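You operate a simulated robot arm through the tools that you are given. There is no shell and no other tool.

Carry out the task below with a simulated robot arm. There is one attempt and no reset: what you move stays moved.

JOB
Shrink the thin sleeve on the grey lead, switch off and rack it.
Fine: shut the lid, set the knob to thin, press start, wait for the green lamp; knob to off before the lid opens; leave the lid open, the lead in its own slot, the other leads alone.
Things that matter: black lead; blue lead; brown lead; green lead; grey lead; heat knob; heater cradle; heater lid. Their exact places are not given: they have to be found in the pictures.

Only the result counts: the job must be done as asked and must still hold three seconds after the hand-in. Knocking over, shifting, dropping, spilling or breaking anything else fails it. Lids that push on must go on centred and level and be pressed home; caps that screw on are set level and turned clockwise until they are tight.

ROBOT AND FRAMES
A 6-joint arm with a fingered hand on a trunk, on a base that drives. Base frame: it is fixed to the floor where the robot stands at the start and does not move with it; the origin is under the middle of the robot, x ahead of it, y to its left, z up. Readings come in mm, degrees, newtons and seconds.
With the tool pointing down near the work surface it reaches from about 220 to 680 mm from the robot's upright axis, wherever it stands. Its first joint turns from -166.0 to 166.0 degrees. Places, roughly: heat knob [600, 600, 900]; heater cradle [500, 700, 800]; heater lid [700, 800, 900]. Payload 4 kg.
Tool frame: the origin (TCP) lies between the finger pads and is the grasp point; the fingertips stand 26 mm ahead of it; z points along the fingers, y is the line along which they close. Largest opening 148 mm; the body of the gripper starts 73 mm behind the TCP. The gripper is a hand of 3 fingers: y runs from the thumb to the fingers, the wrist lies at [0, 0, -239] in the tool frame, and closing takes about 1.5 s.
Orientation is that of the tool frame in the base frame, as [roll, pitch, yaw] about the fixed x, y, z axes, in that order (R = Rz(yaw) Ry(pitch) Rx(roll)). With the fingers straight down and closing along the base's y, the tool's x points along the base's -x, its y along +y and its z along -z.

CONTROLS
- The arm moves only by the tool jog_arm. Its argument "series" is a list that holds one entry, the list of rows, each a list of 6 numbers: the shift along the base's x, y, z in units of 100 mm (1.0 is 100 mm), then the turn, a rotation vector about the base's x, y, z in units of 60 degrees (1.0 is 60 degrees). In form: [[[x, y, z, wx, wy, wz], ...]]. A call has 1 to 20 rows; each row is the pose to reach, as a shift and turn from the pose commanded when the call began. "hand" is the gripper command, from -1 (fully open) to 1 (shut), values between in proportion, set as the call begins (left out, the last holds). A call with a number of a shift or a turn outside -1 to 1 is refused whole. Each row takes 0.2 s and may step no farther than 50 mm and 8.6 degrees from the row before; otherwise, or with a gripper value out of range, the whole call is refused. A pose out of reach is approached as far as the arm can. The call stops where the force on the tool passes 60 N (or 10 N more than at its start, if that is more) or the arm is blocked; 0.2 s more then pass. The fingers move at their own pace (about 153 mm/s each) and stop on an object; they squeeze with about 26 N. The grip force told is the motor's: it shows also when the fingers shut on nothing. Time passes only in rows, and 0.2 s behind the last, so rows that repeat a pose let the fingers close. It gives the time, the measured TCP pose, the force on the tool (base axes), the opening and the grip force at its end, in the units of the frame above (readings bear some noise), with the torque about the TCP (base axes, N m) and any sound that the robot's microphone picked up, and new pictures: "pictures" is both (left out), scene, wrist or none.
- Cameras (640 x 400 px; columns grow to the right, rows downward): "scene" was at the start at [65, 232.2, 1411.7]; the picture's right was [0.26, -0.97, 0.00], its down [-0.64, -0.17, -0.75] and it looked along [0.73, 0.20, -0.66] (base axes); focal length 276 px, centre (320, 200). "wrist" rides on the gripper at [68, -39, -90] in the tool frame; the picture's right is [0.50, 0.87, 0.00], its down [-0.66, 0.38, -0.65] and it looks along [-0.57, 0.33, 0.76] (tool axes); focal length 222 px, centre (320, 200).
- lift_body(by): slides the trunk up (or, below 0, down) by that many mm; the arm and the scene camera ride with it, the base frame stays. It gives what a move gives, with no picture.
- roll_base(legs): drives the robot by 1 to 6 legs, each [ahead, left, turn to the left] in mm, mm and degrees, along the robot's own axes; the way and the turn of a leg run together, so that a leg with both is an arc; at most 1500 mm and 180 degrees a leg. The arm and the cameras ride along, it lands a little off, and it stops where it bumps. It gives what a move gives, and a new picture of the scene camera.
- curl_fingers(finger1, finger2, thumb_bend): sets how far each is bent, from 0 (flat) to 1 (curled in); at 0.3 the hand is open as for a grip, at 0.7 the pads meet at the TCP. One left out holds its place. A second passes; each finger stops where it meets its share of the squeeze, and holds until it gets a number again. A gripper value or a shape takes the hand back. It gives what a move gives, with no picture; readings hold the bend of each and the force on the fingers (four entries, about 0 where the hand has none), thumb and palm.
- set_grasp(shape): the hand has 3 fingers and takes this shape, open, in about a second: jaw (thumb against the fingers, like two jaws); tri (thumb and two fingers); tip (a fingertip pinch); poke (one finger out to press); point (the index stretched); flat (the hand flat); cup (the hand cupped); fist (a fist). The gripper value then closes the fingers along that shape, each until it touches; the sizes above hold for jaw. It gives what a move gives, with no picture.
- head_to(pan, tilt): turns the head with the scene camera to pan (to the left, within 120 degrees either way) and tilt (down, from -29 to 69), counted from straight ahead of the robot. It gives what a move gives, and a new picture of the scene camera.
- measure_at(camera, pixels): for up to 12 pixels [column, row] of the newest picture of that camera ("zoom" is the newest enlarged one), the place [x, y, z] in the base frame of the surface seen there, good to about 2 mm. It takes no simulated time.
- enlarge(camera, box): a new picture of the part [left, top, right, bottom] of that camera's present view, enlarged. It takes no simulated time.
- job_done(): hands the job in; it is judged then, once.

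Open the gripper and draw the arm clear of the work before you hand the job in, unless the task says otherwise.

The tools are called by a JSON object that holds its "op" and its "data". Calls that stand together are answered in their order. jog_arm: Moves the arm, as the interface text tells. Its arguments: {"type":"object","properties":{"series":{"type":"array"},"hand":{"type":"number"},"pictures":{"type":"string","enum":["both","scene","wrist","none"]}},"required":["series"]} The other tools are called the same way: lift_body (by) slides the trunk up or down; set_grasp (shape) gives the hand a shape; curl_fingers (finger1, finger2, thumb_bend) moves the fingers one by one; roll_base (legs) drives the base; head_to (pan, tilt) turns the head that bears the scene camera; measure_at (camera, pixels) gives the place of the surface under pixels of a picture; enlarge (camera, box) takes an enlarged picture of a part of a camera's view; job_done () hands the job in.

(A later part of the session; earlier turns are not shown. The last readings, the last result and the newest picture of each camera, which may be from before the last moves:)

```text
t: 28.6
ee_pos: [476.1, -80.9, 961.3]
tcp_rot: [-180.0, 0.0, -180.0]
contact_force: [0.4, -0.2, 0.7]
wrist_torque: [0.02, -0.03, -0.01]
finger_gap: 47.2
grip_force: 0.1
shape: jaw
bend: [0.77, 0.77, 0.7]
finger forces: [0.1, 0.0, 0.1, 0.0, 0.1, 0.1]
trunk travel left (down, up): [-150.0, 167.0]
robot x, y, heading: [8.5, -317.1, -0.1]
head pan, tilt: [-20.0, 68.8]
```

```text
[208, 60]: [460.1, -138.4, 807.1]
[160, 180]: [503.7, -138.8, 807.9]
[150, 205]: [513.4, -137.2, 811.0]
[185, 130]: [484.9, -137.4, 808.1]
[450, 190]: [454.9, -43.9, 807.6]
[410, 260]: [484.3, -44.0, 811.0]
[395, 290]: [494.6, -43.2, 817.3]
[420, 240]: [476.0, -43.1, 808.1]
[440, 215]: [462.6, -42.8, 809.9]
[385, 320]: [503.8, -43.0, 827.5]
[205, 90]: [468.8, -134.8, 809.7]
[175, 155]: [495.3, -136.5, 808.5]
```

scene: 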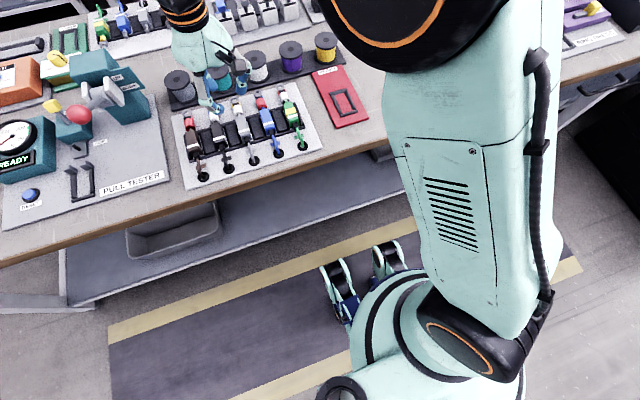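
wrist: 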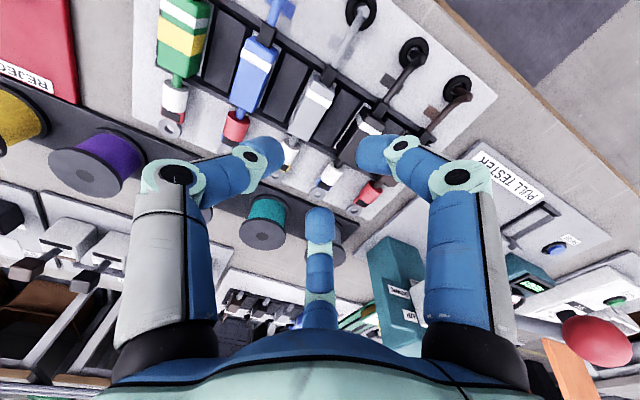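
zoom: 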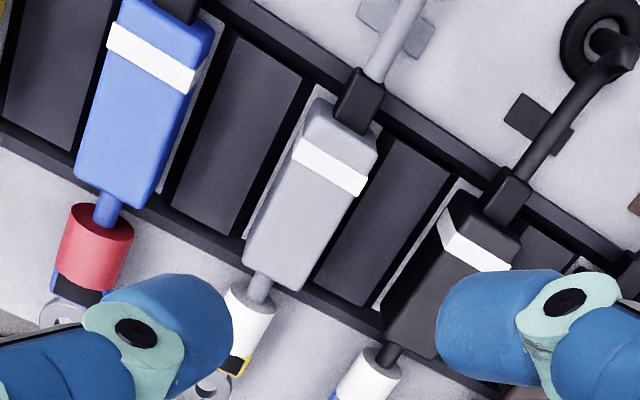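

Neighbour faces are at y≈−43 and ≈−138, so gaps are ~36 mm. I refine: TCP target (478,−79), hand 0.27 (gap 54), and descend 90 mm first.

{"op": "jog_arm", "data": {"series": [[[0.02, 0.02, 0, 0, 0, 0], [0.02, 0.02, -0.4, 0, 0, 0], [0.02, 0.02, -0.8, 0, 0, 0], [0.02, 0.02, -0.9, 0, 0, 0], [0.02, 0.02, -0.9, 0, 0, 0]]], "hand": 0.27, "pictures": "wrist"}}

{"op": "enlarge", "data": {"camera": "wrist", "box": [200, 80, 440, 240]}}

```text
t: 29.8
ee_pos: [479.8, -77.5, 872.3]
tcp_rot: [179.9, 0.0, 180.0]
contact_force: [-0.2, -0.2, -0.1]
wrist_torque: [0.02, 0.0, -0.01]
finger_gap: 54.0
grip_force: 0.1
shape: jaw
bend: [0.77, 0.77, 0.7]
finger forces: [0.0, 0.0, 0.0, 0.0, 0.0, 0.0]
trunk travel left (down, up): [-150.0, 167.0]
robot x, y, heading: [9.9, -318.1, -0.1]
head pan, tilt: [-20.0, 68.8]
```

wrist: 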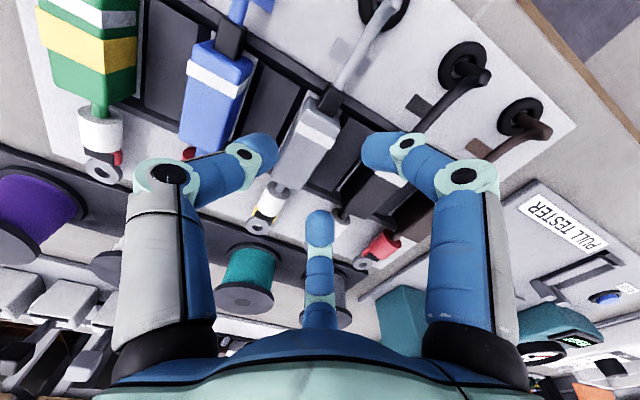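

```text
2.50 times, centred on (320, 160) of wrist
```

zoom: 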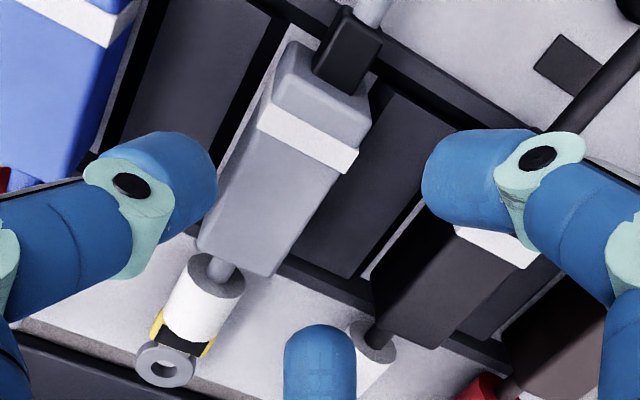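

Thumb is in the blue–grey gap side and the fingers on the grey–black side. I descend the last 28 mm slowly.

{"op": "jog_arm", "data": {"series": [[[0, -0.01, -0.1, 0, 0, 0], [0, -0.01, -0.2, 0, 0, 0], [0, -0.01, -0.28, 0, 0, 0], [0, -0.01, -0.28, 0, 0, 0]]], "pictures": "wrist"}}

{"op": "enlarge", "data": {"camera": "wrist", "box": [200, 80, 440, 240]}}

```text
t: 30.8
ee_pos: [477.9, -80.3, 844.6]
tcp_rot: [179.9, 0.0, -179.9]
contact_force: [-0.5, 0.1, 0.8]
wrist_torque: [0.05, 0.0, 0.03]
finger_gap: 53.7
grip_force: 0.1
shape: jaw
bend: [0.77, 0.77, 0.7]
finger forces: [0.0, 0.0, 0.1, 0.0, 0.0, 0.1]
trunk travel left (down, up): [-150.0, 167.0]
robot x, y, heading: [6.7, -316.2, -0.1]
head pan, tilt: [-20.0, 68.8]
```

wrist: 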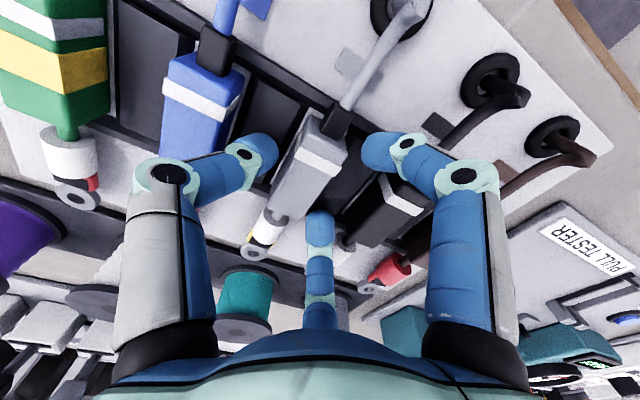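

```text
2.50 times, centred on (320, 160) of wrist
```

zoom: 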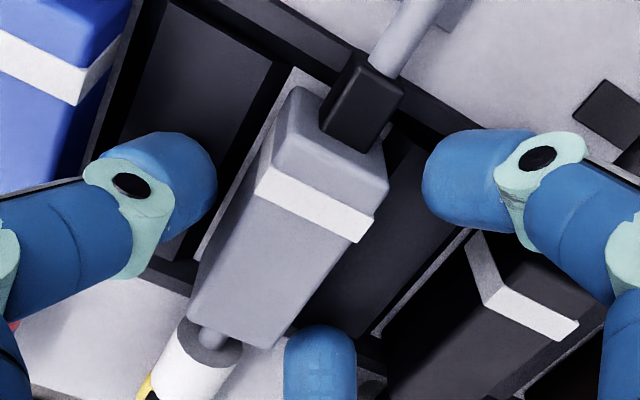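

The fingers straddle the grey block cleanly with no contact. I close the hand.

{"op": "jog_arm", "data": {"series": [[[0, 0, 0, 0, 0, 0], [0, 0, 0, 0, 0, 0], [0, 0, 0, 0, 0, 0], [0, 0, 0, 0, 0, 0], [0, 0, 0, 0, 0, 0], [0, 0, 0, 0, 0, 0], [0, 0, 0, 0, 0, 0], [0, 0, 0, 0, 0, 0]]], "hand": 1, "pictures": "wrist"}}

{"op": "enlarge", "data": {"camera": "wrist", "box": [200, 80, 440, 240]}}

```text
t: 32.6
ee_pos: [478.0, -79.8, 844.2]
tcp_rot: [180.0, 0.1, 180.0]
contact_force: [-0.1, 0.1, -0.5]
wrist_torque: [0.02, 0.02, 0.04]
finger_gap: 24.7
grip_force: 25.6
shape: jaw
bend: [0.74, 0.75, 0.7]
finger forces: [0.0, 0.1, 0.0, 0.0, 24.8, 0.1]
trunk travel left (down, up): [-150.0, 167.0]
robot x, y, heading: [10.0, -318.7, -0.0]
head pan, tilt: [-20.0, 68.8]
```

wrist: 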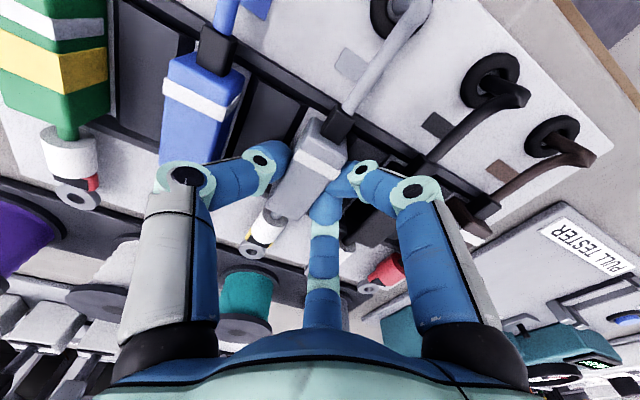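

```text
2.50 times, centred on (320, 160) of wrist
```

zoom: 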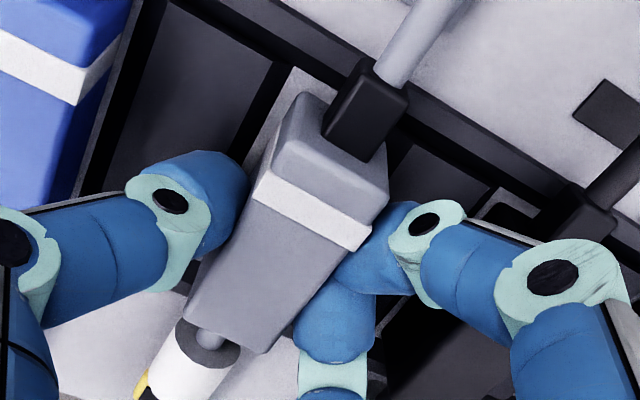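

Grip is firm (gap 24.7 mm, 25.6 N). I lift 30 mm and check the grip and the cable.

{"op": "jog_arm", "data": {"series": [[[0, 0, 0.1, 0, 0, 0], [0, 0, 0.2, 0, 0, 0], [0, 0, 0.3, 0, 0, 0], [0, 0, 0.3, 0, 0, 0]]], "pictures": "both"}}

{"op": "enlarge", "data": {"camera": "scene", "box": [130, 60, 350, 200]}}

```text
t: 33.6
ee_pos: [477.0, -80.0, 876.3]
tcp_rot: [-179.9, 0.1, -179.9]
contact_force: [0.1, 0.4, 0.3]
wrist_torque: [0.05, 0.01, 0.03]
finger_gap: 24.9
grip_force: 25.9
shape: jaw
bend: [0.74, 0.75, 0.7]
finger forces: [0.0, 0.1, 0.0, 0.0, 24.7, 0.0]
trunk travel left (down, up): [-150.0, 167.0]
robot x, y, heading: [6.3, -314.7, -0.2]
head pan, tilt: [-20.0, 68.8]
```

scene: 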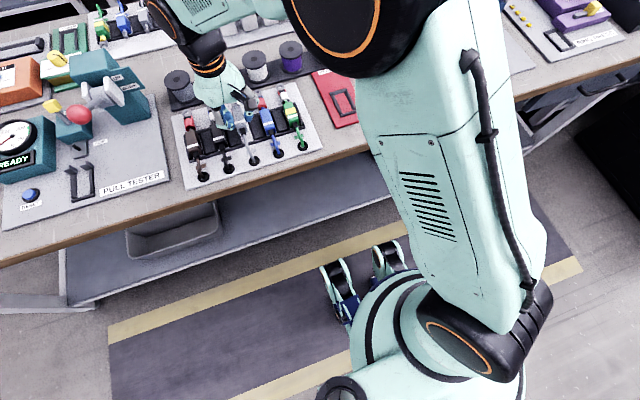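
wrist: 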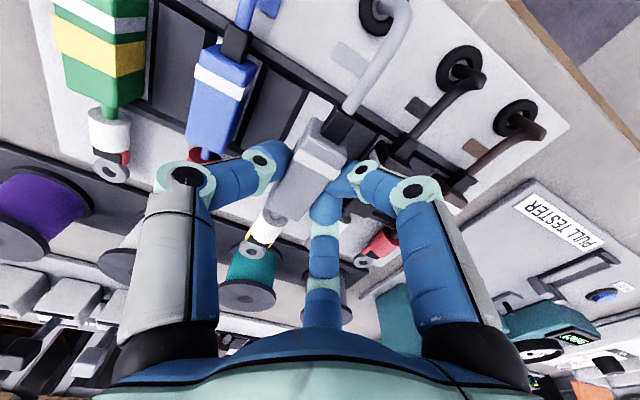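

```text
2.86 times, centred on (240, 130) of scene
```

zoom: 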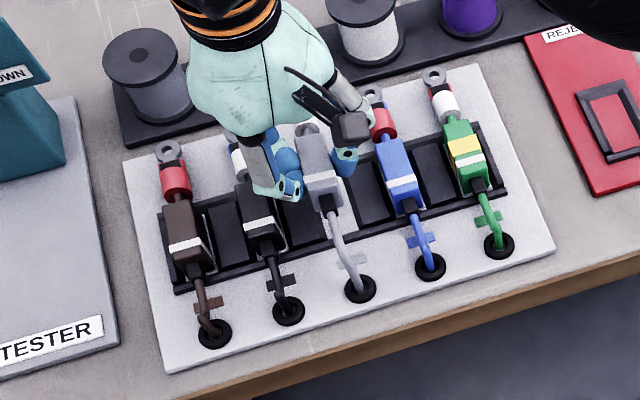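

The lead is lifted with no tension. I raise it further 100 mm and check the cable.

{"op": "jog_arm", "data": {"series": [[[0, 0, 0.3, 0, 0, 0], [0, 0, 0.6, 0, 0, 0], [0, 0, 0.9, 0, 0, 0], [0, 0, 1.0, 0, 0, 0], [0, 0, 1.0, 0, 0, 0]]], "pictures": "both"}}

{"op": "enlarge", "data": {"camera": "scene", "box": [130, 40, 350, 200]}}

```text
t: 34.8
ee_pos: [477.8, -82.4, 976.6]
tcp_rot: [-180.0, -0.1, -180.0]
contact_force: [0.1, -0.6, -1.3]
wrist_torque: [-0.01, -0.01, -0.01]
finger_gap: 24.7
grip_force: 26.2
shape: jaw
bend: [0.74, 0.75, 0.7]
finger forces: [0.1, 0.1, 0.1, 0.1, 24.7, 0.0]
trunk travel left (down, up): [-150.0, 167.0]
robot x, y, heading: [4.9, -317.7, -0.2]
head pan, tilt: [-20.0, 68.8]
```

scene: 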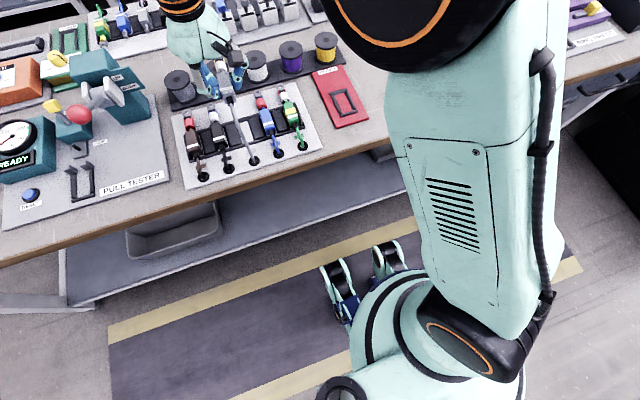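
wrist: 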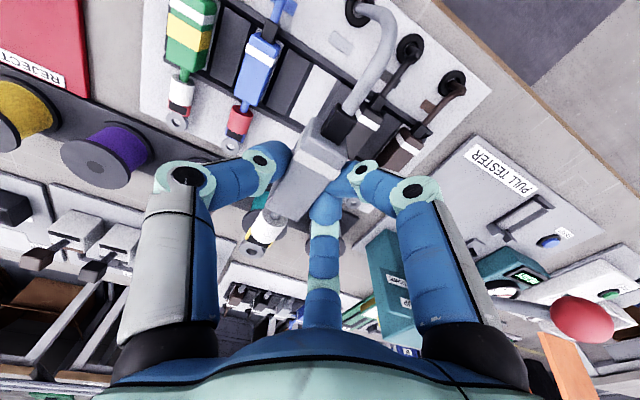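

```text
2.50 times, centred on (240, 120) of scene
```

zoom: 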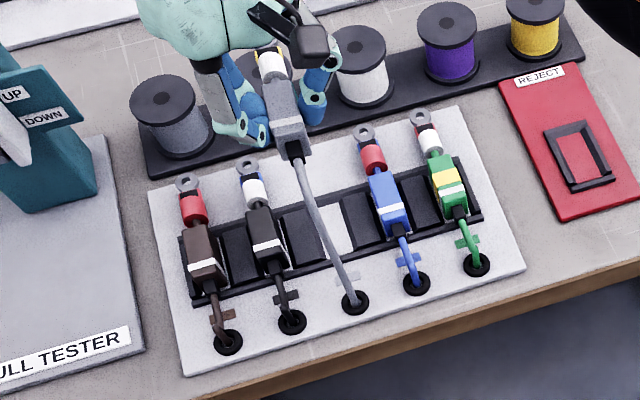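

The cable pays out from its grommet freely. I measure the block in the hand to know its offset and tilt.

{"op": "enlarge", "data": {"camera": "wrist", "box": [220, 80, 400, 260]}}

```text
2.22 times, centred on (310, 170) of wrist
```

zoom: 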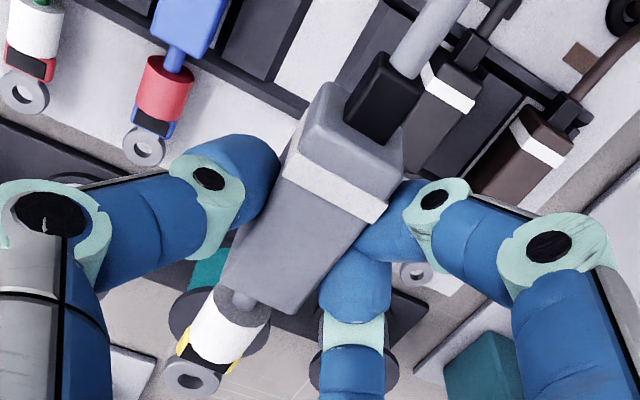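

{"op": "measure_at", "data": {"camera": "zoom", "pixels": [[312, 140], [385, 175], [390, 160], [320, 110], [235, 265], [290, 300], [275, 230], [325, 260], [300, 210], [240, 285], [225, 320], [190, 375]]}}

```text
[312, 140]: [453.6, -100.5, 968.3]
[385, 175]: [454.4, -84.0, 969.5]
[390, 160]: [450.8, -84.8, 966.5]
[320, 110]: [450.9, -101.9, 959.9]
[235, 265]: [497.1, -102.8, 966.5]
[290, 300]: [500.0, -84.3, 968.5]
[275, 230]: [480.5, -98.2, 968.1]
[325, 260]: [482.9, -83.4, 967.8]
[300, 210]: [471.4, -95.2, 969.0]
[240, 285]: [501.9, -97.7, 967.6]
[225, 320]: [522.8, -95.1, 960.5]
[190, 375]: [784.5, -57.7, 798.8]
```

Block sits level in hand, its centre ≈(−0.5,−11.5) mm from the TCP, top 8 mm below it. I raise another 100 mm to clear everything, then drive left toward the heater.

{"op": "jog_arm", "data": {"series": [[[0, 0, 0.3, 0, 0, 0], [0, 0, 0.6, 0, 0, 0], [0, 0, 0.9, 0, 0, 0], [0, 0, 1.0, 0, 0, 0], [0, 0, 1.0, 0, 0, 0]]], "pictures": "none"}}

{"op": "roll_base", "data": {"legs": [[0, 825, 0]]}}

```text
t: 36.0
ee_pos: [478.5, -81.0, 1074.4]
tcp_rot: [-180.0, 0.0, -180.0]
contact_force: [-0.4, 0.1, -0.4]
wrist_torque: [-0.01, 0.01, -0.01]
finger_gap: 24.7
grip_force: 25.8
shape: jaw
bend: [0.74, 0.75, 0.7]
finger forces: [0.0, 0.0, 0.0, 0.0, 24.7, 0.0]
trunk travel left (down, up): [-150.0, 167.0]
robot x, y, heading: [7.5, -315.7, -0.1]
head pan, tilt: [-20.0, 68.8]
```

```text
t: 43.7
ee_pos: [491.4, 734.0, 1075.5]
tcp_rot: [-180.0, -0.1, 178.8]
contact_force: [1.3, 0.2, -0.5]
wrist_torque: [0.03, 0.02, 0.02]
finger_gap: 25.0
grip_force: 25.9
shape: jaw
bend: [0.74, 0.75, 0.7]
finger forces: [0.0, 0.1, 0.0, 0.0, 24.8, 0.0]
trunk travel left (down, up): [-150.0, 167.0]
robot x, y, heading: [13.7, 508.8, -1.2]
head pan, tilt: [-20.0, 68.8]
```

scene: 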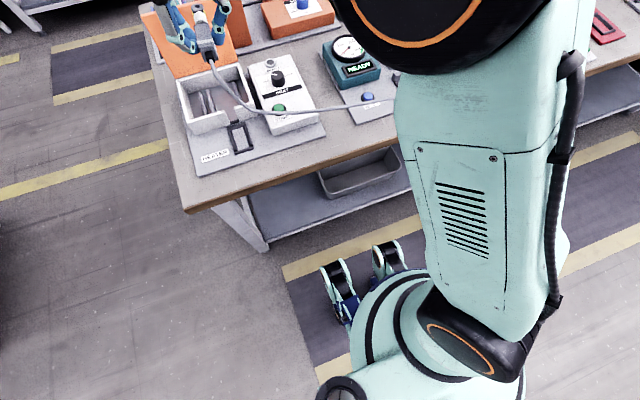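

Arrived with −1.2° heading; TCP (491,734). I correct yaw and position to be above the cradle (477.5, 750.5) and lower to z≈960.

{"op": "jog_arm", "data": {"series": [[[-0.07, 0.08, -0.2, 0, 0, 0.02], [-0.14, 0.165, -0.5, 0, 0, 0.02], [-0.14, 0.165, -0.8, 0, 0, 0.02], [-0.14, 0.165, -1.0, 0, 0, 0.02], [-0.14, 0.165, -1.0, 0, 0, 0.02]]], "pictures": "wrist"}}

{"op": "head_to", "data": {"pan": 10, "tilt": 55}}

```text
t: 44.9
ee_pos: [474.9, 749.9, 971.5]
tcp_rot: [-179.9, 0.1, 180.0]
contact_force: [0.0, -0.2, -0.1]
wrist_torque: [0.03, -0.02, 0.0]
finger_gap: 24.9
grip_force: 26.1
shape: jaw
bend: [0.74, 0.75, 0.7]
finger forces: [0.0, 0.0, 0.0, 0.0, 24.7, 0.1]
trunk travel left (down, up): [-150.0, 167.0]
robot x, y, heading: [14.9, 505.6, -1.2]
head pan, tilt: [-20.0, 68.8]
```

wrist: 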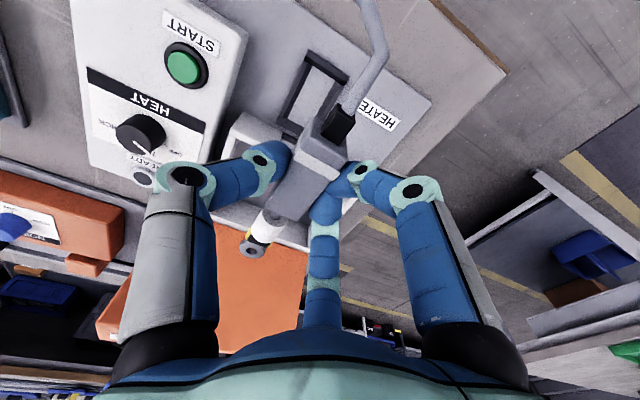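

```text
t: 45.8
ee_pos: [476.8, 750.0, 972.3]
tcp_rot: [180.0, 0.0, -180.0]
contact_force: [-0.1, 0.8, -1.3]
wrist_torque: [0.0, 0.01, -0.02]
finger_gap: 24.6
grip_force: 25.9
shape: jaw
bend: [0.74, 0.75, 0.7]
finger forces: [0.0, 0.1, 0.0, 0.1, 24.8, 0.1]
trunk travel left (down, up): [-150.0, 167.0]
robot x, y, heading: [12.7, 509.6, -1.4]
head pan, tilt: [10.0, 55.0]
```

scene: 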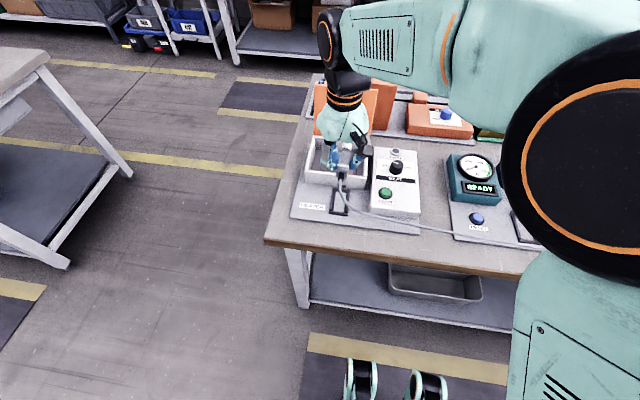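

I measure how far finger 2 (far side) reaches in x at the heights relevant for the box's front wall, and look at the cradle corners.

{"op": "measure_at", "data": {"camera": "wrist", "pixels": [[328, 205], [325, 230], [323, 255], [323, 275], [323, 300], [312, 240], [338, 240], [285, 115], [312, 55], [346, 72], [255, 135], [335, 190]]}}

{"op": "enlarge", "data": {"camera": "scene", "box": [285, 110, 425, 230]}}

```text
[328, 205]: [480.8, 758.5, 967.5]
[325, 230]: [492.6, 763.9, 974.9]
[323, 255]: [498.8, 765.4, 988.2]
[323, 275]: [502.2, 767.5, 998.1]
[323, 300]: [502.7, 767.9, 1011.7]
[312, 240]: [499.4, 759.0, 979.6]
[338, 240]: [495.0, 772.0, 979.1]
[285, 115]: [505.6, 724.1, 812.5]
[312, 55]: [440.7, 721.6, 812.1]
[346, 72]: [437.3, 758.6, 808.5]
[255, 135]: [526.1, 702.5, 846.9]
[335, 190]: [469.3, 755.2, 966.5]
```

```text
3.33 times, centred on (355, 170) of scene
```

zoom: 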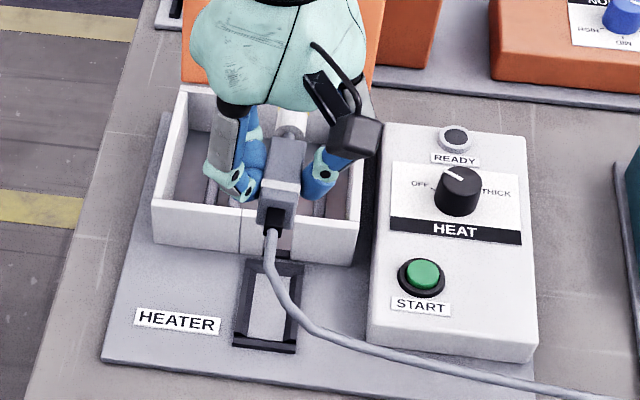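

Clearance to the front wall is ~9 mm with closed fingers. I verify the block's current position in the wrist view against the cradle.

{"op": "enlarge", "data": {"camera": "wrist", "box": [220, 30, 400, 260]}}

{"op": "measure_at", "data": {"camera": "wrist", "pixels": [[311, 120], [345, 165], [300, 150], [330, 175], [275, 205], [300, 218], [290, 185], [318, 130], [300, 215], [280, 215], [262, 225], [250, 245]]}}

```text
1.74 times, centred on (310, 145) of wrist
```

zoom: 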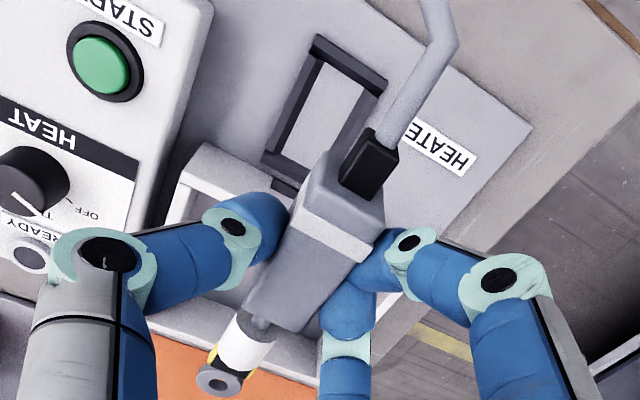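

```text
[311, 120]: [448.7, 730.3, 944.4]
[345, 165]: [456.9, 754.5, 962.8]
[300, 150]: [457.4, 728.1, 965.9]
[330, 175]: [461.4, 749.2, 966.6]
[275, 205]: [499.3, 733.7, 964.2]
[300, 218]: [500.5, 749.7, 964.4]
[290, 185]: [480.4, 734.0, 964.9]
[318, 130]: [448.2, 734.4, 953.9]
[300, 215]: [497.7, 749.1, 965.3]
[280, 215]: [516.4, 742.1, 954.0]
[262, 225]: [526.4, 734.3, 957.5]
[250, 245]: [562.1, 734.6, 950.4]
```

Block is at y≈728–751, x≈448–502, centred over the cradle (739, 476). I descend 95 mm and check.

{"op": "jog_arm", "data": {"series": [[[0.005, 0, -0.3, 0, 0, 0], [0.005, 0, -0.6, 0, 0, 0], [0.005, 0, -0.85, 0, 0, 0], [0.005, 0, -0.95, 0, 0, 0], [0.005, 0, -0.95, 0, 0, 0]]], "pictures": "both"}}

{"op": "enlarge", "data": {"camera": "wrist", "box": [220, 30, 400, 260]}}

{"op": "enlarge", "data": {"camera": "scene", "box": [285, 110, 425, 230]}}

```text
t: 47.0
ee_pos: [478.4, 749.9, 879.5]
tcp_rot: [-180.0, 0.0, -180.0]
contact_force: [-0.3, 0.5, -0.8]
wrist_torque: [0.0, 0.04, -0.01]
finger_gap: 25.0
grip_force: 26.1
shape: jaw
bend: [0.74, 0.75, 0.7]
finger forces: [0.0, 0.0, 0.0, 0.0, 24.7, 0.1]
trunk travel left (down, up): [-150.0, 167.0]
robot x, y, heading: [14.4, 507.3, -1.0]
head pan, tilt: [10.0, 55.0]
```

scene: 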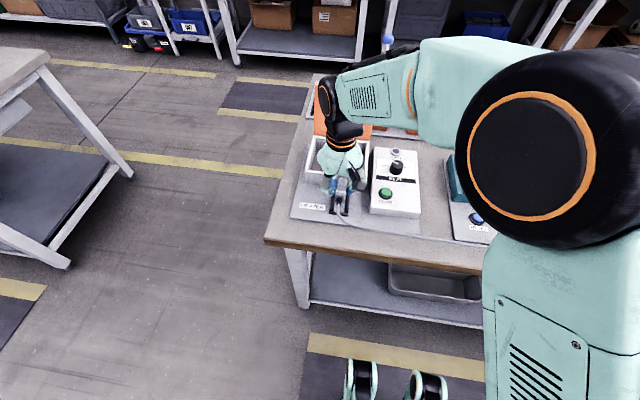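
wrist: 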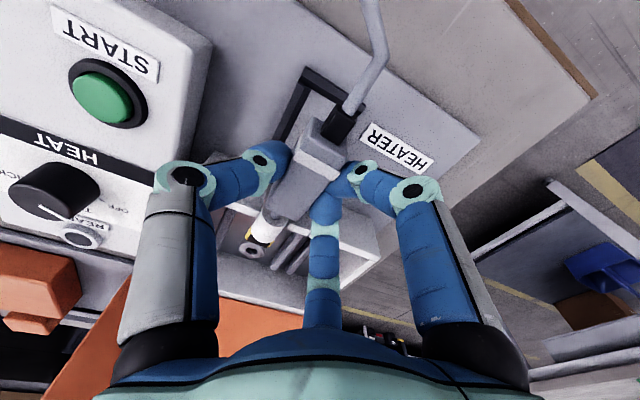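

```text
1.74 times, centred on (310, 145) of wrist
```

zoom: 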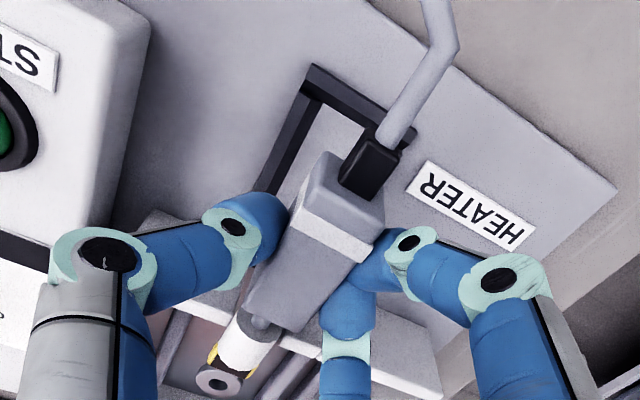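

```text
3.33 times, centred on (355, 170) of scene
```

zoom: 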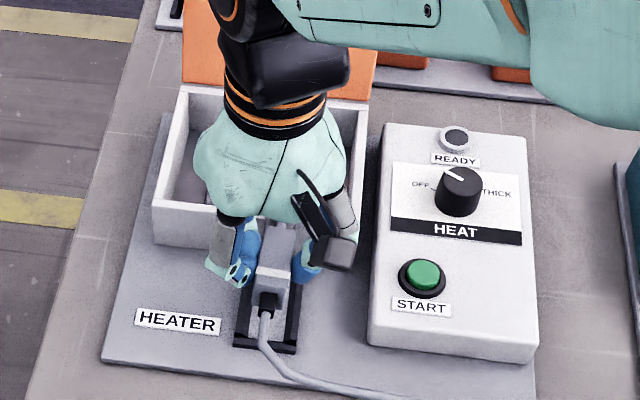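

Aligned. I descend in small steps to TCP z≈846.

{"op": "jog_arm", "data": {"series": [[[-0.01, 0, -0.1, 0, 0, 0], [-0.01, 0, -0.2, 0, 0, 0], [-0.01, 0, -0.27, 0, 0, 0], [-0.01, 0, -0.32, 0, 0, 0], [-0.01, 0, -0.32, 0, 0, 0]]], "pictures": "wrist"}}

{"op": "enlarge", "data": {"camera": "wrist", "box": [220, 30, 400, 260]}}

```text
t: 48.2
ee_pos: [477.4, 750.8, 847.9]
tcp_rot: [180.0, 0.0, -180.0]
contact_force: [-0.1, -0.2, -0.2]
wrist_torque: [0.03, -0.01, -0.02]
finger_gap: 24.8
grip_force: 26.5
shape: jaw
bend: [0.74, 0.75, 0.7]
finger forces: [0.1, 0.1, 0.0, 0.1, 24.7, 0.0]
trunk travel left (down, up): [-150.0, 167.0]
robot x, y, heading: [18.5, 508.5, -1.0]
head pan, tilt: [10.0, 55.0]
```

wrist: 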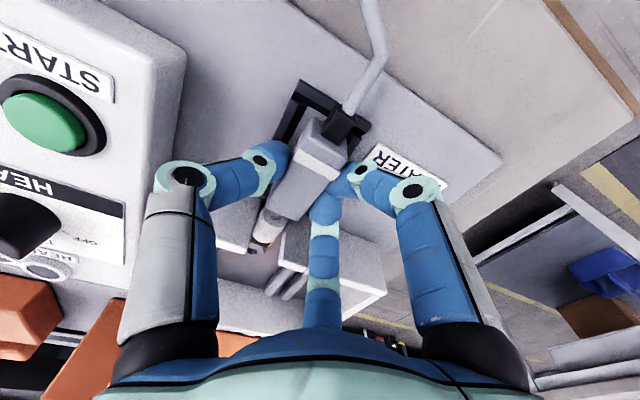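

```text
1.74 times, centred on (310, 145) of wrist
```

zoom: 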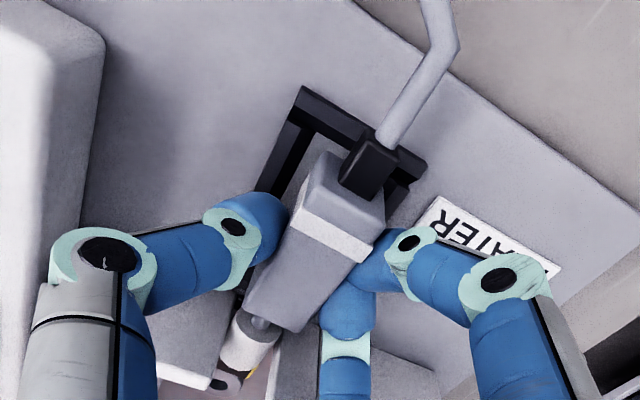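

No contact yet; the block is within the frame. I lower a few mm more, watching force.

{"op": "jog_arm", "data": {"series": [[[0, 0, -0.015, 0, 0, 0], [0, 0, -0.03, 0, 0, 0], [0, 0, -0.03, 0, 0, 0]]], "pictures": "none"}}

```text
t: 49.0
ee_pos: [476.9, 750.4, 845.0]
tcp_rot: [-180.0, -0.1, -179.9]
contact_force: [0.0, -0.5, -0.8]
wrist_torque: [0.0, 0.01, -0.02]
finger_gap: 24.7
grip_force: 26.4
shape: jaw
bend: [0.74, 0.75, 0.7]
finger forces: [0.0, 0.1, 0.1, 0.0, 24.7, 0.0]
trunk travel left (down, up): [-150.0, 167.0]
robot x, y, heading: [14.8, 511.3, -1.1]
head pan, tilt: [10.0, 55.0]
```

{"op": "jog_arm", "data": {"series": [[[0, 0, -0.01, 0, 0, 0], [0, 0, -0.02, 0, 0, 0], [0, 0, -0.02, 0, 0, 0]]], "pictures": "none"}}

```text
t: 49.8
ee_pos: [476.4, 751.6, 843.6]
tcp_rot: [-179.9, 0.0, -179.9]
contact_force: [-1.4, 0.6, 1.8]
wrist_torque: [-0.04, -0.02, -0.02]
finger_gap: 25.0
grip_force: 26.2
shape: jaw
bend: [0.74, 0.75, 0.7]
finger forces: [0.0, 0.0, 0.0, 0.1, 24.8, 0.1]
trunk travel left (down, up): [-150.0, 167.0]
robot x, y, heading: [13.0, 509.3, -1.0]
head pan, tilt: [10.0, 55.0]
```

A first hint of contact (1.8 N up). I lower one more millimetre to confirm that the block rests.

{"op": "jog_arm", "data": {"series": [[[0, 0, -0.01, 0, 0, 0], [0, 0, -0.01, 0, 0, 0]]], "pictures": "none"}}

```text
t: 50.4
ee_pos: [477.4, 751.1, 843.5]
tcp_rot: [180.0, 0.1, 180.0]
contact_force: [-1.4, 1.3, 6.4]
wrist_torque: [-0.06, -0.06, 0.0]
finger_gap: 24.8
grip_force: 26.6
shape: jaw
bend: [0.74, 0.75, 0.7]
finger forces: [0.0, 0.1, 0.0, 0.0, 25.4, 0.1]
trunk travel left (down, up): [-150.0, 167.0]
robot x, y, heading: [12.3, 507.6, -1.3]
head pan, tilt: [10.0, 55.0]
```

The block rests in the cradle (6.4 N). I open the hand a little only (gap 37) so the far finger doesn't touch the box wall.

{"op": "jog_arm", "data": {"series": [[[0, 0, 0, 0, 0, 0], [0, 0, 0, 0, 0, 0], [0, 0, 0, 0, 0, 0], [0, 0, 0, 0, 0, 0]]], "hand": 0.5, "pictures": "wrist"}}

{"op": "enlarge", "data": {"camera": "wrist", "box": [220, 30, 400, 260]}}

```text
t: 51.4
ee_pos: [476.9, 750.4, 842.2]
tcp_rot: [180.0, 0.0, -180.0]
contact_force: [-1.4, -0.6, -0.3]
wrist_torque: [-0.02, -0.03, 0.06]
finger_gap: 37.0
grip_force: 0.0
shape: jaw
bend: [0.76, 0.76, 0.7]
finger forces: [0.0, 1.4, 0.0, 0.0, 1.1, 0.0]
trunk travel left (down, up): [-150.0, 167.0]
robot x, y, heading: [12.1, 509.5, -1.5]
head pan, tilt: [10.0, 55.0]
```

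wrist: 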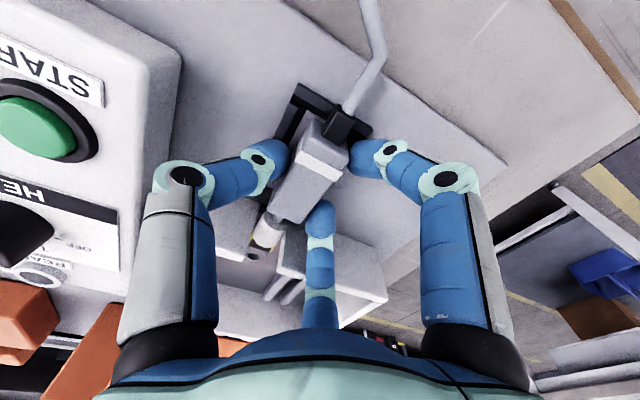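

```text
1.74 times, centred on (310, 145) of wrist
```

zoom: 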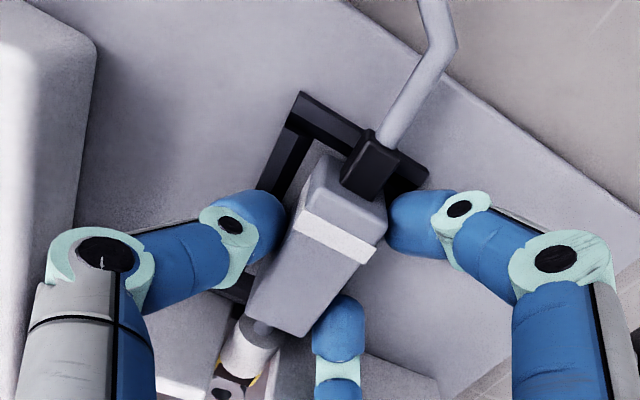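

The thumb still touches (it pushes +y because the TCP is off-centre). I measure the block's present position.

{"op": "measure_at", "data": {"camera": "zoom", "pixels": [[300, 212], [366, 258], [360, 245], [255, 290], [312, 325], [310, 180], [385, 225], [290, 110], [300, 125], [420, 170], [270, 180], [340, 270]]}}

```text
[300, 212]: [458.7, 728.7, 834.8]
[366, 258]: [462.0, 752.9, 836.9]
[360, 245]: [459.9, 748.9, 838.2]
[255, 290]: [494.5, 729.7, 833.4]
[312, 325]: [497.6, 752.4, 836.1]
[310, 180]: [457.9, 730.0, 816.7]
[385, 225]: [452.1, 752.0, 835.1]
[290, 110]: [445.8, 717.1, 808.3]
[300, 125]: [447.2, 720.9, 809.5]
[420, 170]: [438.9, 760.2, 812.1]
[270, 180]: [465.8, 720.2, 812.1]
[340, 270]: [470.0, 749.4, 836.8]
```

Block now y 729–753 (centre ≈741), still within the frame, level and straight. I measure finger 2's position relative to the box's front wall.

{"op": "measure_at", "data": {"camera": "wrist", "pixels": [[320, 210], [320, 225], [320, 240], [320, 255], [320, 270], [320, 285], [320, 300], [306, 240], [334, 240], [336, 260], [305, 270], [337, 275]]}}

{"op": "enlarge", "data": {"camera": "scene", "box": [305, 130, 395, 220]}}

```text
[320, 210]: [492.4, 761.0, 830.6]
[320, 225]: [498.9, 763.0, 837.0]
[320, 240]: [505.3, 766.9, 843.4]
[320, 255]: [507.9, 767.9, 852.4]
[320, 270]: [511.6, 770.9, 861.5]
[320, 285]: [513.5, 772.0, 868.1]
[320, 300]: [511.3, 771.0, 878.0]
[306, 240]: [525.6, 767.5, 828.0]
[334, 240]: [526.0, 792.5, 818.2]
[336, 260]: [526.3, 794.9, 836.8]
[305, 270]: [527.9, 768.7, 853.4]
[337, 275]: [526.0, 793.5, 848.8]
```

```text
4.44 times, centred on (350, 175) of scene
```

zoom: 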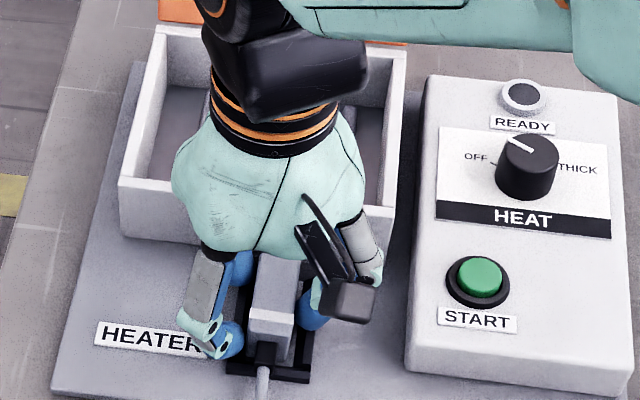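

Finger 2 is just short of the box wall (outer ≈526). I shift the hand (−3,−2) mm to free thumb and finger, then check forces.

{"op": "jog_arm", "data": {"series": [[[-0.015, -0.01, 0, 0, 0, 0], [-0.03, -0.02, 0, 0, 0, 0], [-0.03, -0.02, 0, 0, 0, 0]]], "pictures": "wrist"}}

{"op": "enlarge", "data": {"camera": "wrist", "box": [220, 30, 400, 260]}}

```text
t: 52.2
ee_pos: [474.1, 748.4, 842.6]
tcp_rot: [-180.0, -0.1, 180.0]
contact_force: [0.2, -0.5, -0.2]
wrist_torque: [0.01, 0.01, -0.02]
finger_gap: 36.8
grip_force: 0.0
shape: jaw
bend: [0.76, 0.76, 0.7]
finger forces: [0.0, 0.0, 0.0, 0.0, 0.1, 0.1]
trunk travel left (down, up): [-150.0, 167.0]
robot x, y, heading: [15.9, 505.9, -1.0]
head pan, tilt: [10.0, 55.0]
```

wrist: 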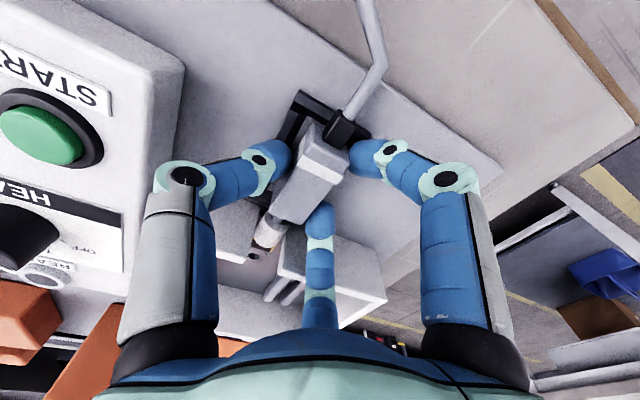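

```text
1.74 times, centred on (310, 145) of wrist
```

zoom: 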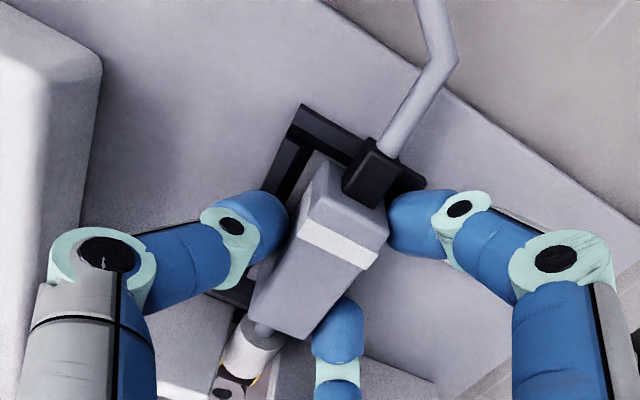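

All finger forces are zero. I lift straight up, gently at first.

{"op": "jog_arm", "data": {"series": [[[0, 0, 0.08, 0, 0, 0], [0, 0, 0.2, 0, 0, 0], [0, 0, 0.45, 0, 0, 0], [0, 0, 0.8, 0, 0, 0], [0, 0, 1.0, 0, 0, 0], [0, 0, 1.0, 0, 0, 0]]], "pictures": "both"}}

{"op": "enlarge", "data": {"camera": "wrist", "box": [220, 30, 400, 260]}}

```text
t: 53.6
ee_pos: [474.6, 746.6, 941.1]
tcp_rot: [-180.0, 0.0, -180.0]
contact_force: [0.0, 0.3, -0.4]
wrist_torque: [0.01, 0.01, 0.0]
finger_gap: 36.9
grip_force: 0.0
shape: jaw
bend: [0.76, 0.76, 0.7]
finger forces: [0.0, 0.0, 0.0, 0.0, 0.0, 0.0]
trunk travel left (down, up): [-150.0, 167.0]
robot x, y, heading: [15.1, 511.0, -1.2]
head pan, tilt: [10.0, 55.0]
```

scene: 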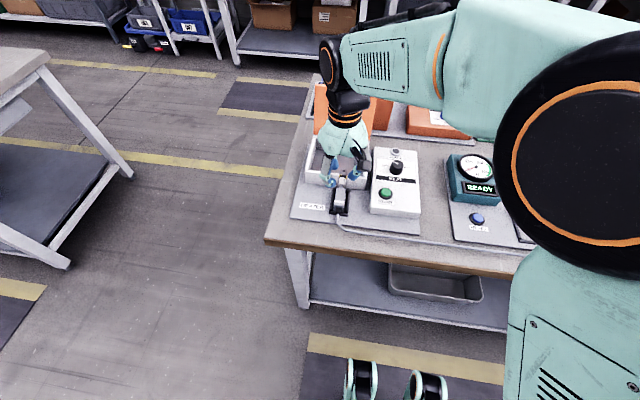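
wrist: 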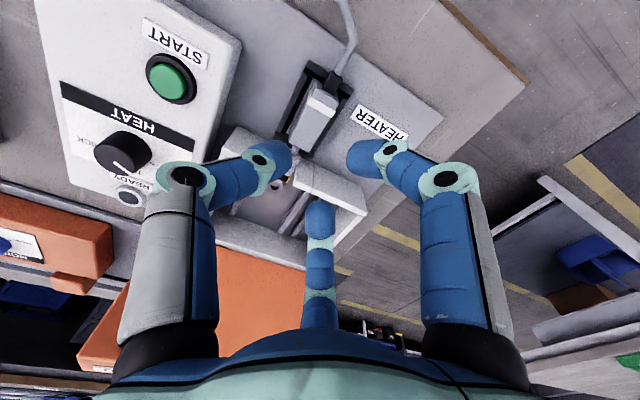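

```text
1.74 times, centred on (310, 145) of wrist
```

zoom: 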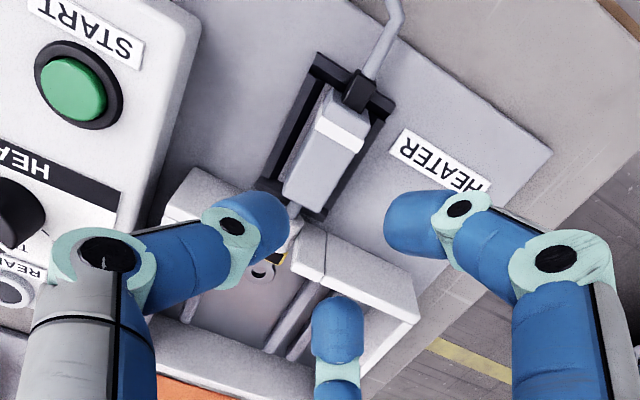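

The lead stays in the cradle. Next the lid: I raise the arm, switch to the poke shape, and drive ahead 100 mm for reach.

{"op": "jog_arm", "data": {"series": [[[0, 0, 0.4, 0, 0, 0], [0, 0, 0.8, 0, 0, 0], [0, 0, 1.0, 0, 0, 0], [0, 0, 1.0, 0, 0, 0]]], "pictures": "none"}}

{"op": "jog_arm", "data": {"series": [[[0, 0, 0.3, 0, 0, 0], [0, 0, 0.6, 0, 0, 0], [0, 0, 0.6, 0, 0, 0]]], "pictures": "none"}}

{"op": "set_grasp", "data": {"shape": "poke"}}

{"op": "roll_base", "data": {"legs": [[95, 0, 1.2]]}}

```text
t: 54.6
ee_pos: [474.4, 747.3, 1039.7]
tcp_rot: [-180.0, 0.0, -179.9]
contact_force: [0.1, 0.4, 1.2]
wrist_torque: [-0.05, 0.01, 0.0]
finger_gap: 36.8
grip_force: 0.0
shape: jaw
bend: [0.76, 0.76, 0.7]
finger forces: [0.0, 0.0, 0.0, 0.1, 0.0, 0.0]
trunk travel left (down, up): [-150.0, 167.0]
robot x, y, heading: [13.5, 506.5, -1.1]
head pan, tilt: [10.0, 55.0]
```

```text
t: 55.4
ee_pos: [472.2, 747.8, 1100.3]
tcp_rot: [179.9, 0.1, 180.0]
contact_force: [-0.3, 0.1, 0.1]
wrist_torque: [-0.01, -0.01, 0.02]
finger_gap: 37.0
grip_force: 0.0
shape: jaw
bend: [0.76, 0.76, 0.7]
finger forces: [0.0, 0.0, 0.0, 0.0, 0.0, 0.1]
trunk travel left (down, up): [-150.0, 167.0]
robot x, y, heading: [13.5, 507.7, -1.4]
head pan, tilt: [10.0, 55.0]
```

```text
t: 56.3
ee_pos: [473.0, 746.2, 1100.5]
tcp_rot: [-179.9, -0.1, 180.0]
contact_force: [0.1, -0.1, 0.9]
wrist_torque: [-0.01, -0.01, 0.0]
finger_gap: 0.0
grip_force: 0.0
shape: poke
bend: [1.0, 1.0, 0.4]
finger forces: [0.1, 0.1, 0.1, 0.0, 0.0, 0.0]
trunk travel left (down, up): [-150.0, 167.0]
robot x, y, heading: [12.9, 507.2, -1.1]
head pan, tilt: [10.0, 55.0]
```

```text
t: 57.4
ee_pos: [561.7, 755.3, 1100.2]
tcp_rot: [179.9, 0.0, -178.9]
contact_force: [0.2, -0.1, 0.8]
wrist_torque: [0.02, 0.03, -0.01]
finger_gap: 0.0
grip_force: 0.1
shape: poke
bend: [1.0, 1.0, 0.4]
finger forces: [0.0, 0.1, 0.0, 0.0, 0.0, 0.0]
trunk travel left (down, up): [-150.0, 167.0]
robot x, y, heading: [109.5, 507.5, -0.3]
head pan, tilt: [10.0, 55.0]
```

scene: 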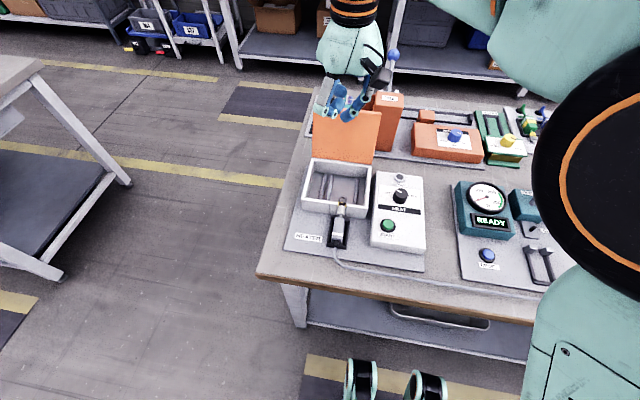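

Good view: lead in cradle, lid open. I zoom in on the lead in the cradle and on the hand's poke shape.

{"op": "enlarge", "data": {"camera": "scene", "box": [285, 140, 435, 265]}}

{"op": "enlarge", "data": {"camera": "scene", "box": [290, 30, 420, 160]}}

```text
3.20 times, centred on (360, 202) of scene
```

zoom: 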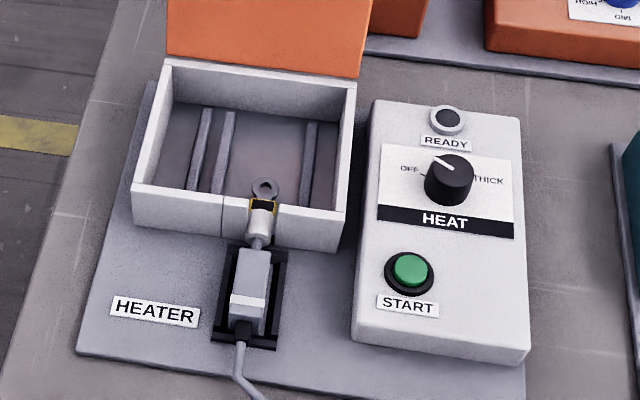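

```text
3.08 times, centred on (355, 95) of scene
```

zoom: 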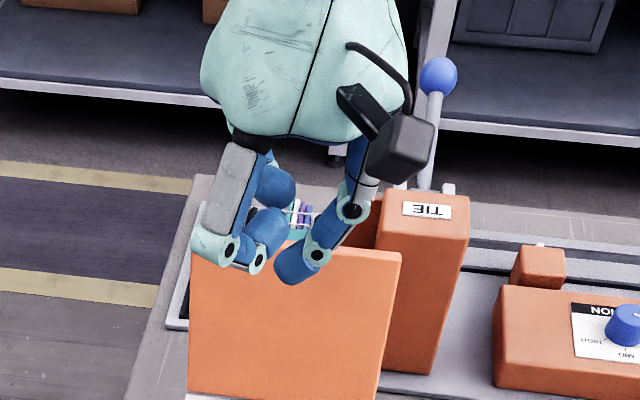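

Lead sits well with its sleeve in the notch. I move the poking digit over and behind the lid (x→728) at safe height.

{"op": "jog_arm", "data": {"series": [[[0.4, 0, 0, 0, 0, -0.02], [0.8, 0, 0, 0, 0, -0.02], [1.0, 0, 0, 0, 0, -0.02], [1.0, 0, 0, 0, 0, -0.02]]], "pictures": "none"}}

{"op": "jog_arm", "data": {"series": [[[0.4, 0, 0, 0, 0, 0], [0.67, 0, 0, 0, 0, 0], [0.67, 0, 0, 0, 0, 0]]], "pictures": "both"}}

```text
t: 58.4
ee_pos: [659.5, 757.0, 1100.6]
tcp_rot: [180.0, 0.0, 179.9]
contact_force: [-0.7, -0.9, -0.7]
wrist_torque: [0.0, 0.02, -0.01]
finger_gap: 0.0
grip_force: 0.1
shape: poke
bend: [1.0, 1.0, 0.4]
finger forces: [0.0, 0.0, 0.0, 0.0, 0.0, 0.0]
trunk travel left (down, up): [-150.0, 167.0]
robot x, y, heading: [110.7, 506.8, -0.3]
head pan, tilt: [10.0, 55.0]
```

```text
t: 59.2
ee_pos: [676.7, 740.4, 1082.3]
tcp_rot: [-179.9, 0.0, 179.8]
contact_force: [0.0, -0.1, 0.1]
wrist_torque: [0.03, 0.02, 0.0]
finger_gap: 0.0
grip_force: 0.2
shape: poke
bend: [1.0, 1.0, 0.4]
finger forces: [0.0, 0.1, 0.0, 0.0, 0.0, 0.0]
out of reach, approached as far as the arm can: row 1, 2, 3
trunk travel left (down, up): [-150.0, 167.0]
robot x, y, heading: [109.4, 507.2, -0.0]
head pan, tilt: [10.0, 55.0]
```

scene: 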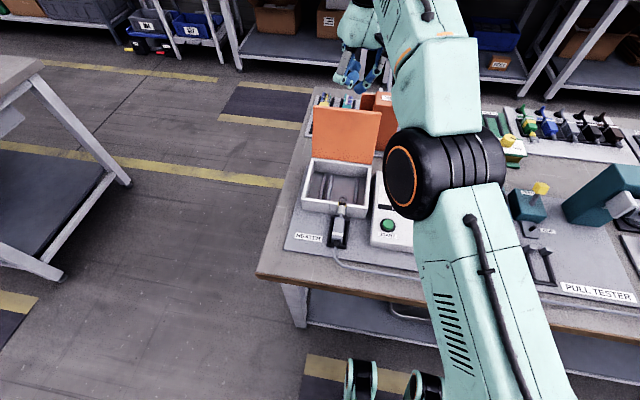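
wrist: 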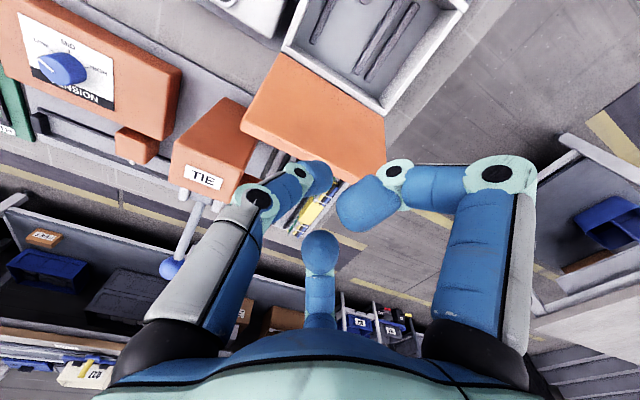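

At z≈1100 the arm is out of reach beyond 613 mm. I bring the base 50 mm closer and 100 mm left (knees will still be ~40 mm clear of the table edge, below it).

{"op": "measure_at", "data": {"camera": "wrist", "pixels": [[170, 265], [205, 178], [300, 215], [315, 205], [330, 195], [280, 230], [300, 110], [380, 150], [245, 120]]}}

{"op": "roll_base", "data": {"legs": [[45, 100, 0]]}}

```text
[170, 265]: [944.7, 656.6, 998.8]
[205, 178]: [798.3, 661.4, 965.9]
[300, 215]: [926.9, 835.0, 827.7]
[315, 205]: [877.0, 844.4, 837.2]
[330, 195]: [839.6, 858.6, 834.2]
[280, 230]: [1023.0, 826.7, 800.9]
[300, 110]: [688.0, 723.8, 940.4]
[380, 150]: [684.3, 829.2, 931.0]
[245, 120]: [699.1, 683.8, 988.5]
```

```text
t: 60.8
ee_pos: [722.1, 838.6, 1081.8]
tcp_rot: [-180.0, 0.0, 179.9]
contact_force: [0.0, 0.5, -0.3]
wrist_torque: [0.0, 0.0, -0.01]
finger_gap: 0.0
grip_force: 0.1
shape: poke
bend: [1.0, 1.0, 0.4]
finger forces: [0.0, 0.0, 0.0, 0.0, 0.0, 0.0]
trunk travel left (down, up): [-150.0, 167.0]
robot x, y, heading: [152.7, 604.2, -0.4]
head pan, tilt: [10.0, 55.0]
```

scene: 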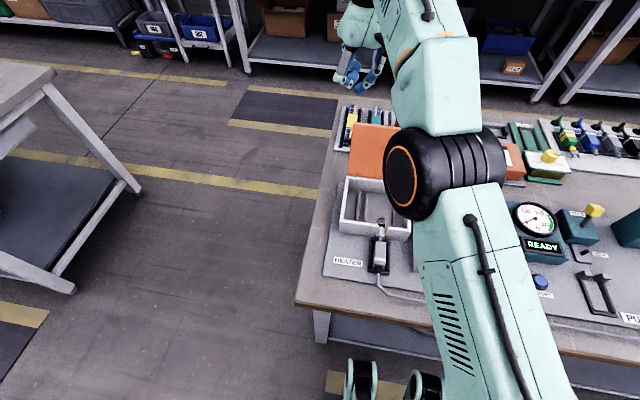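

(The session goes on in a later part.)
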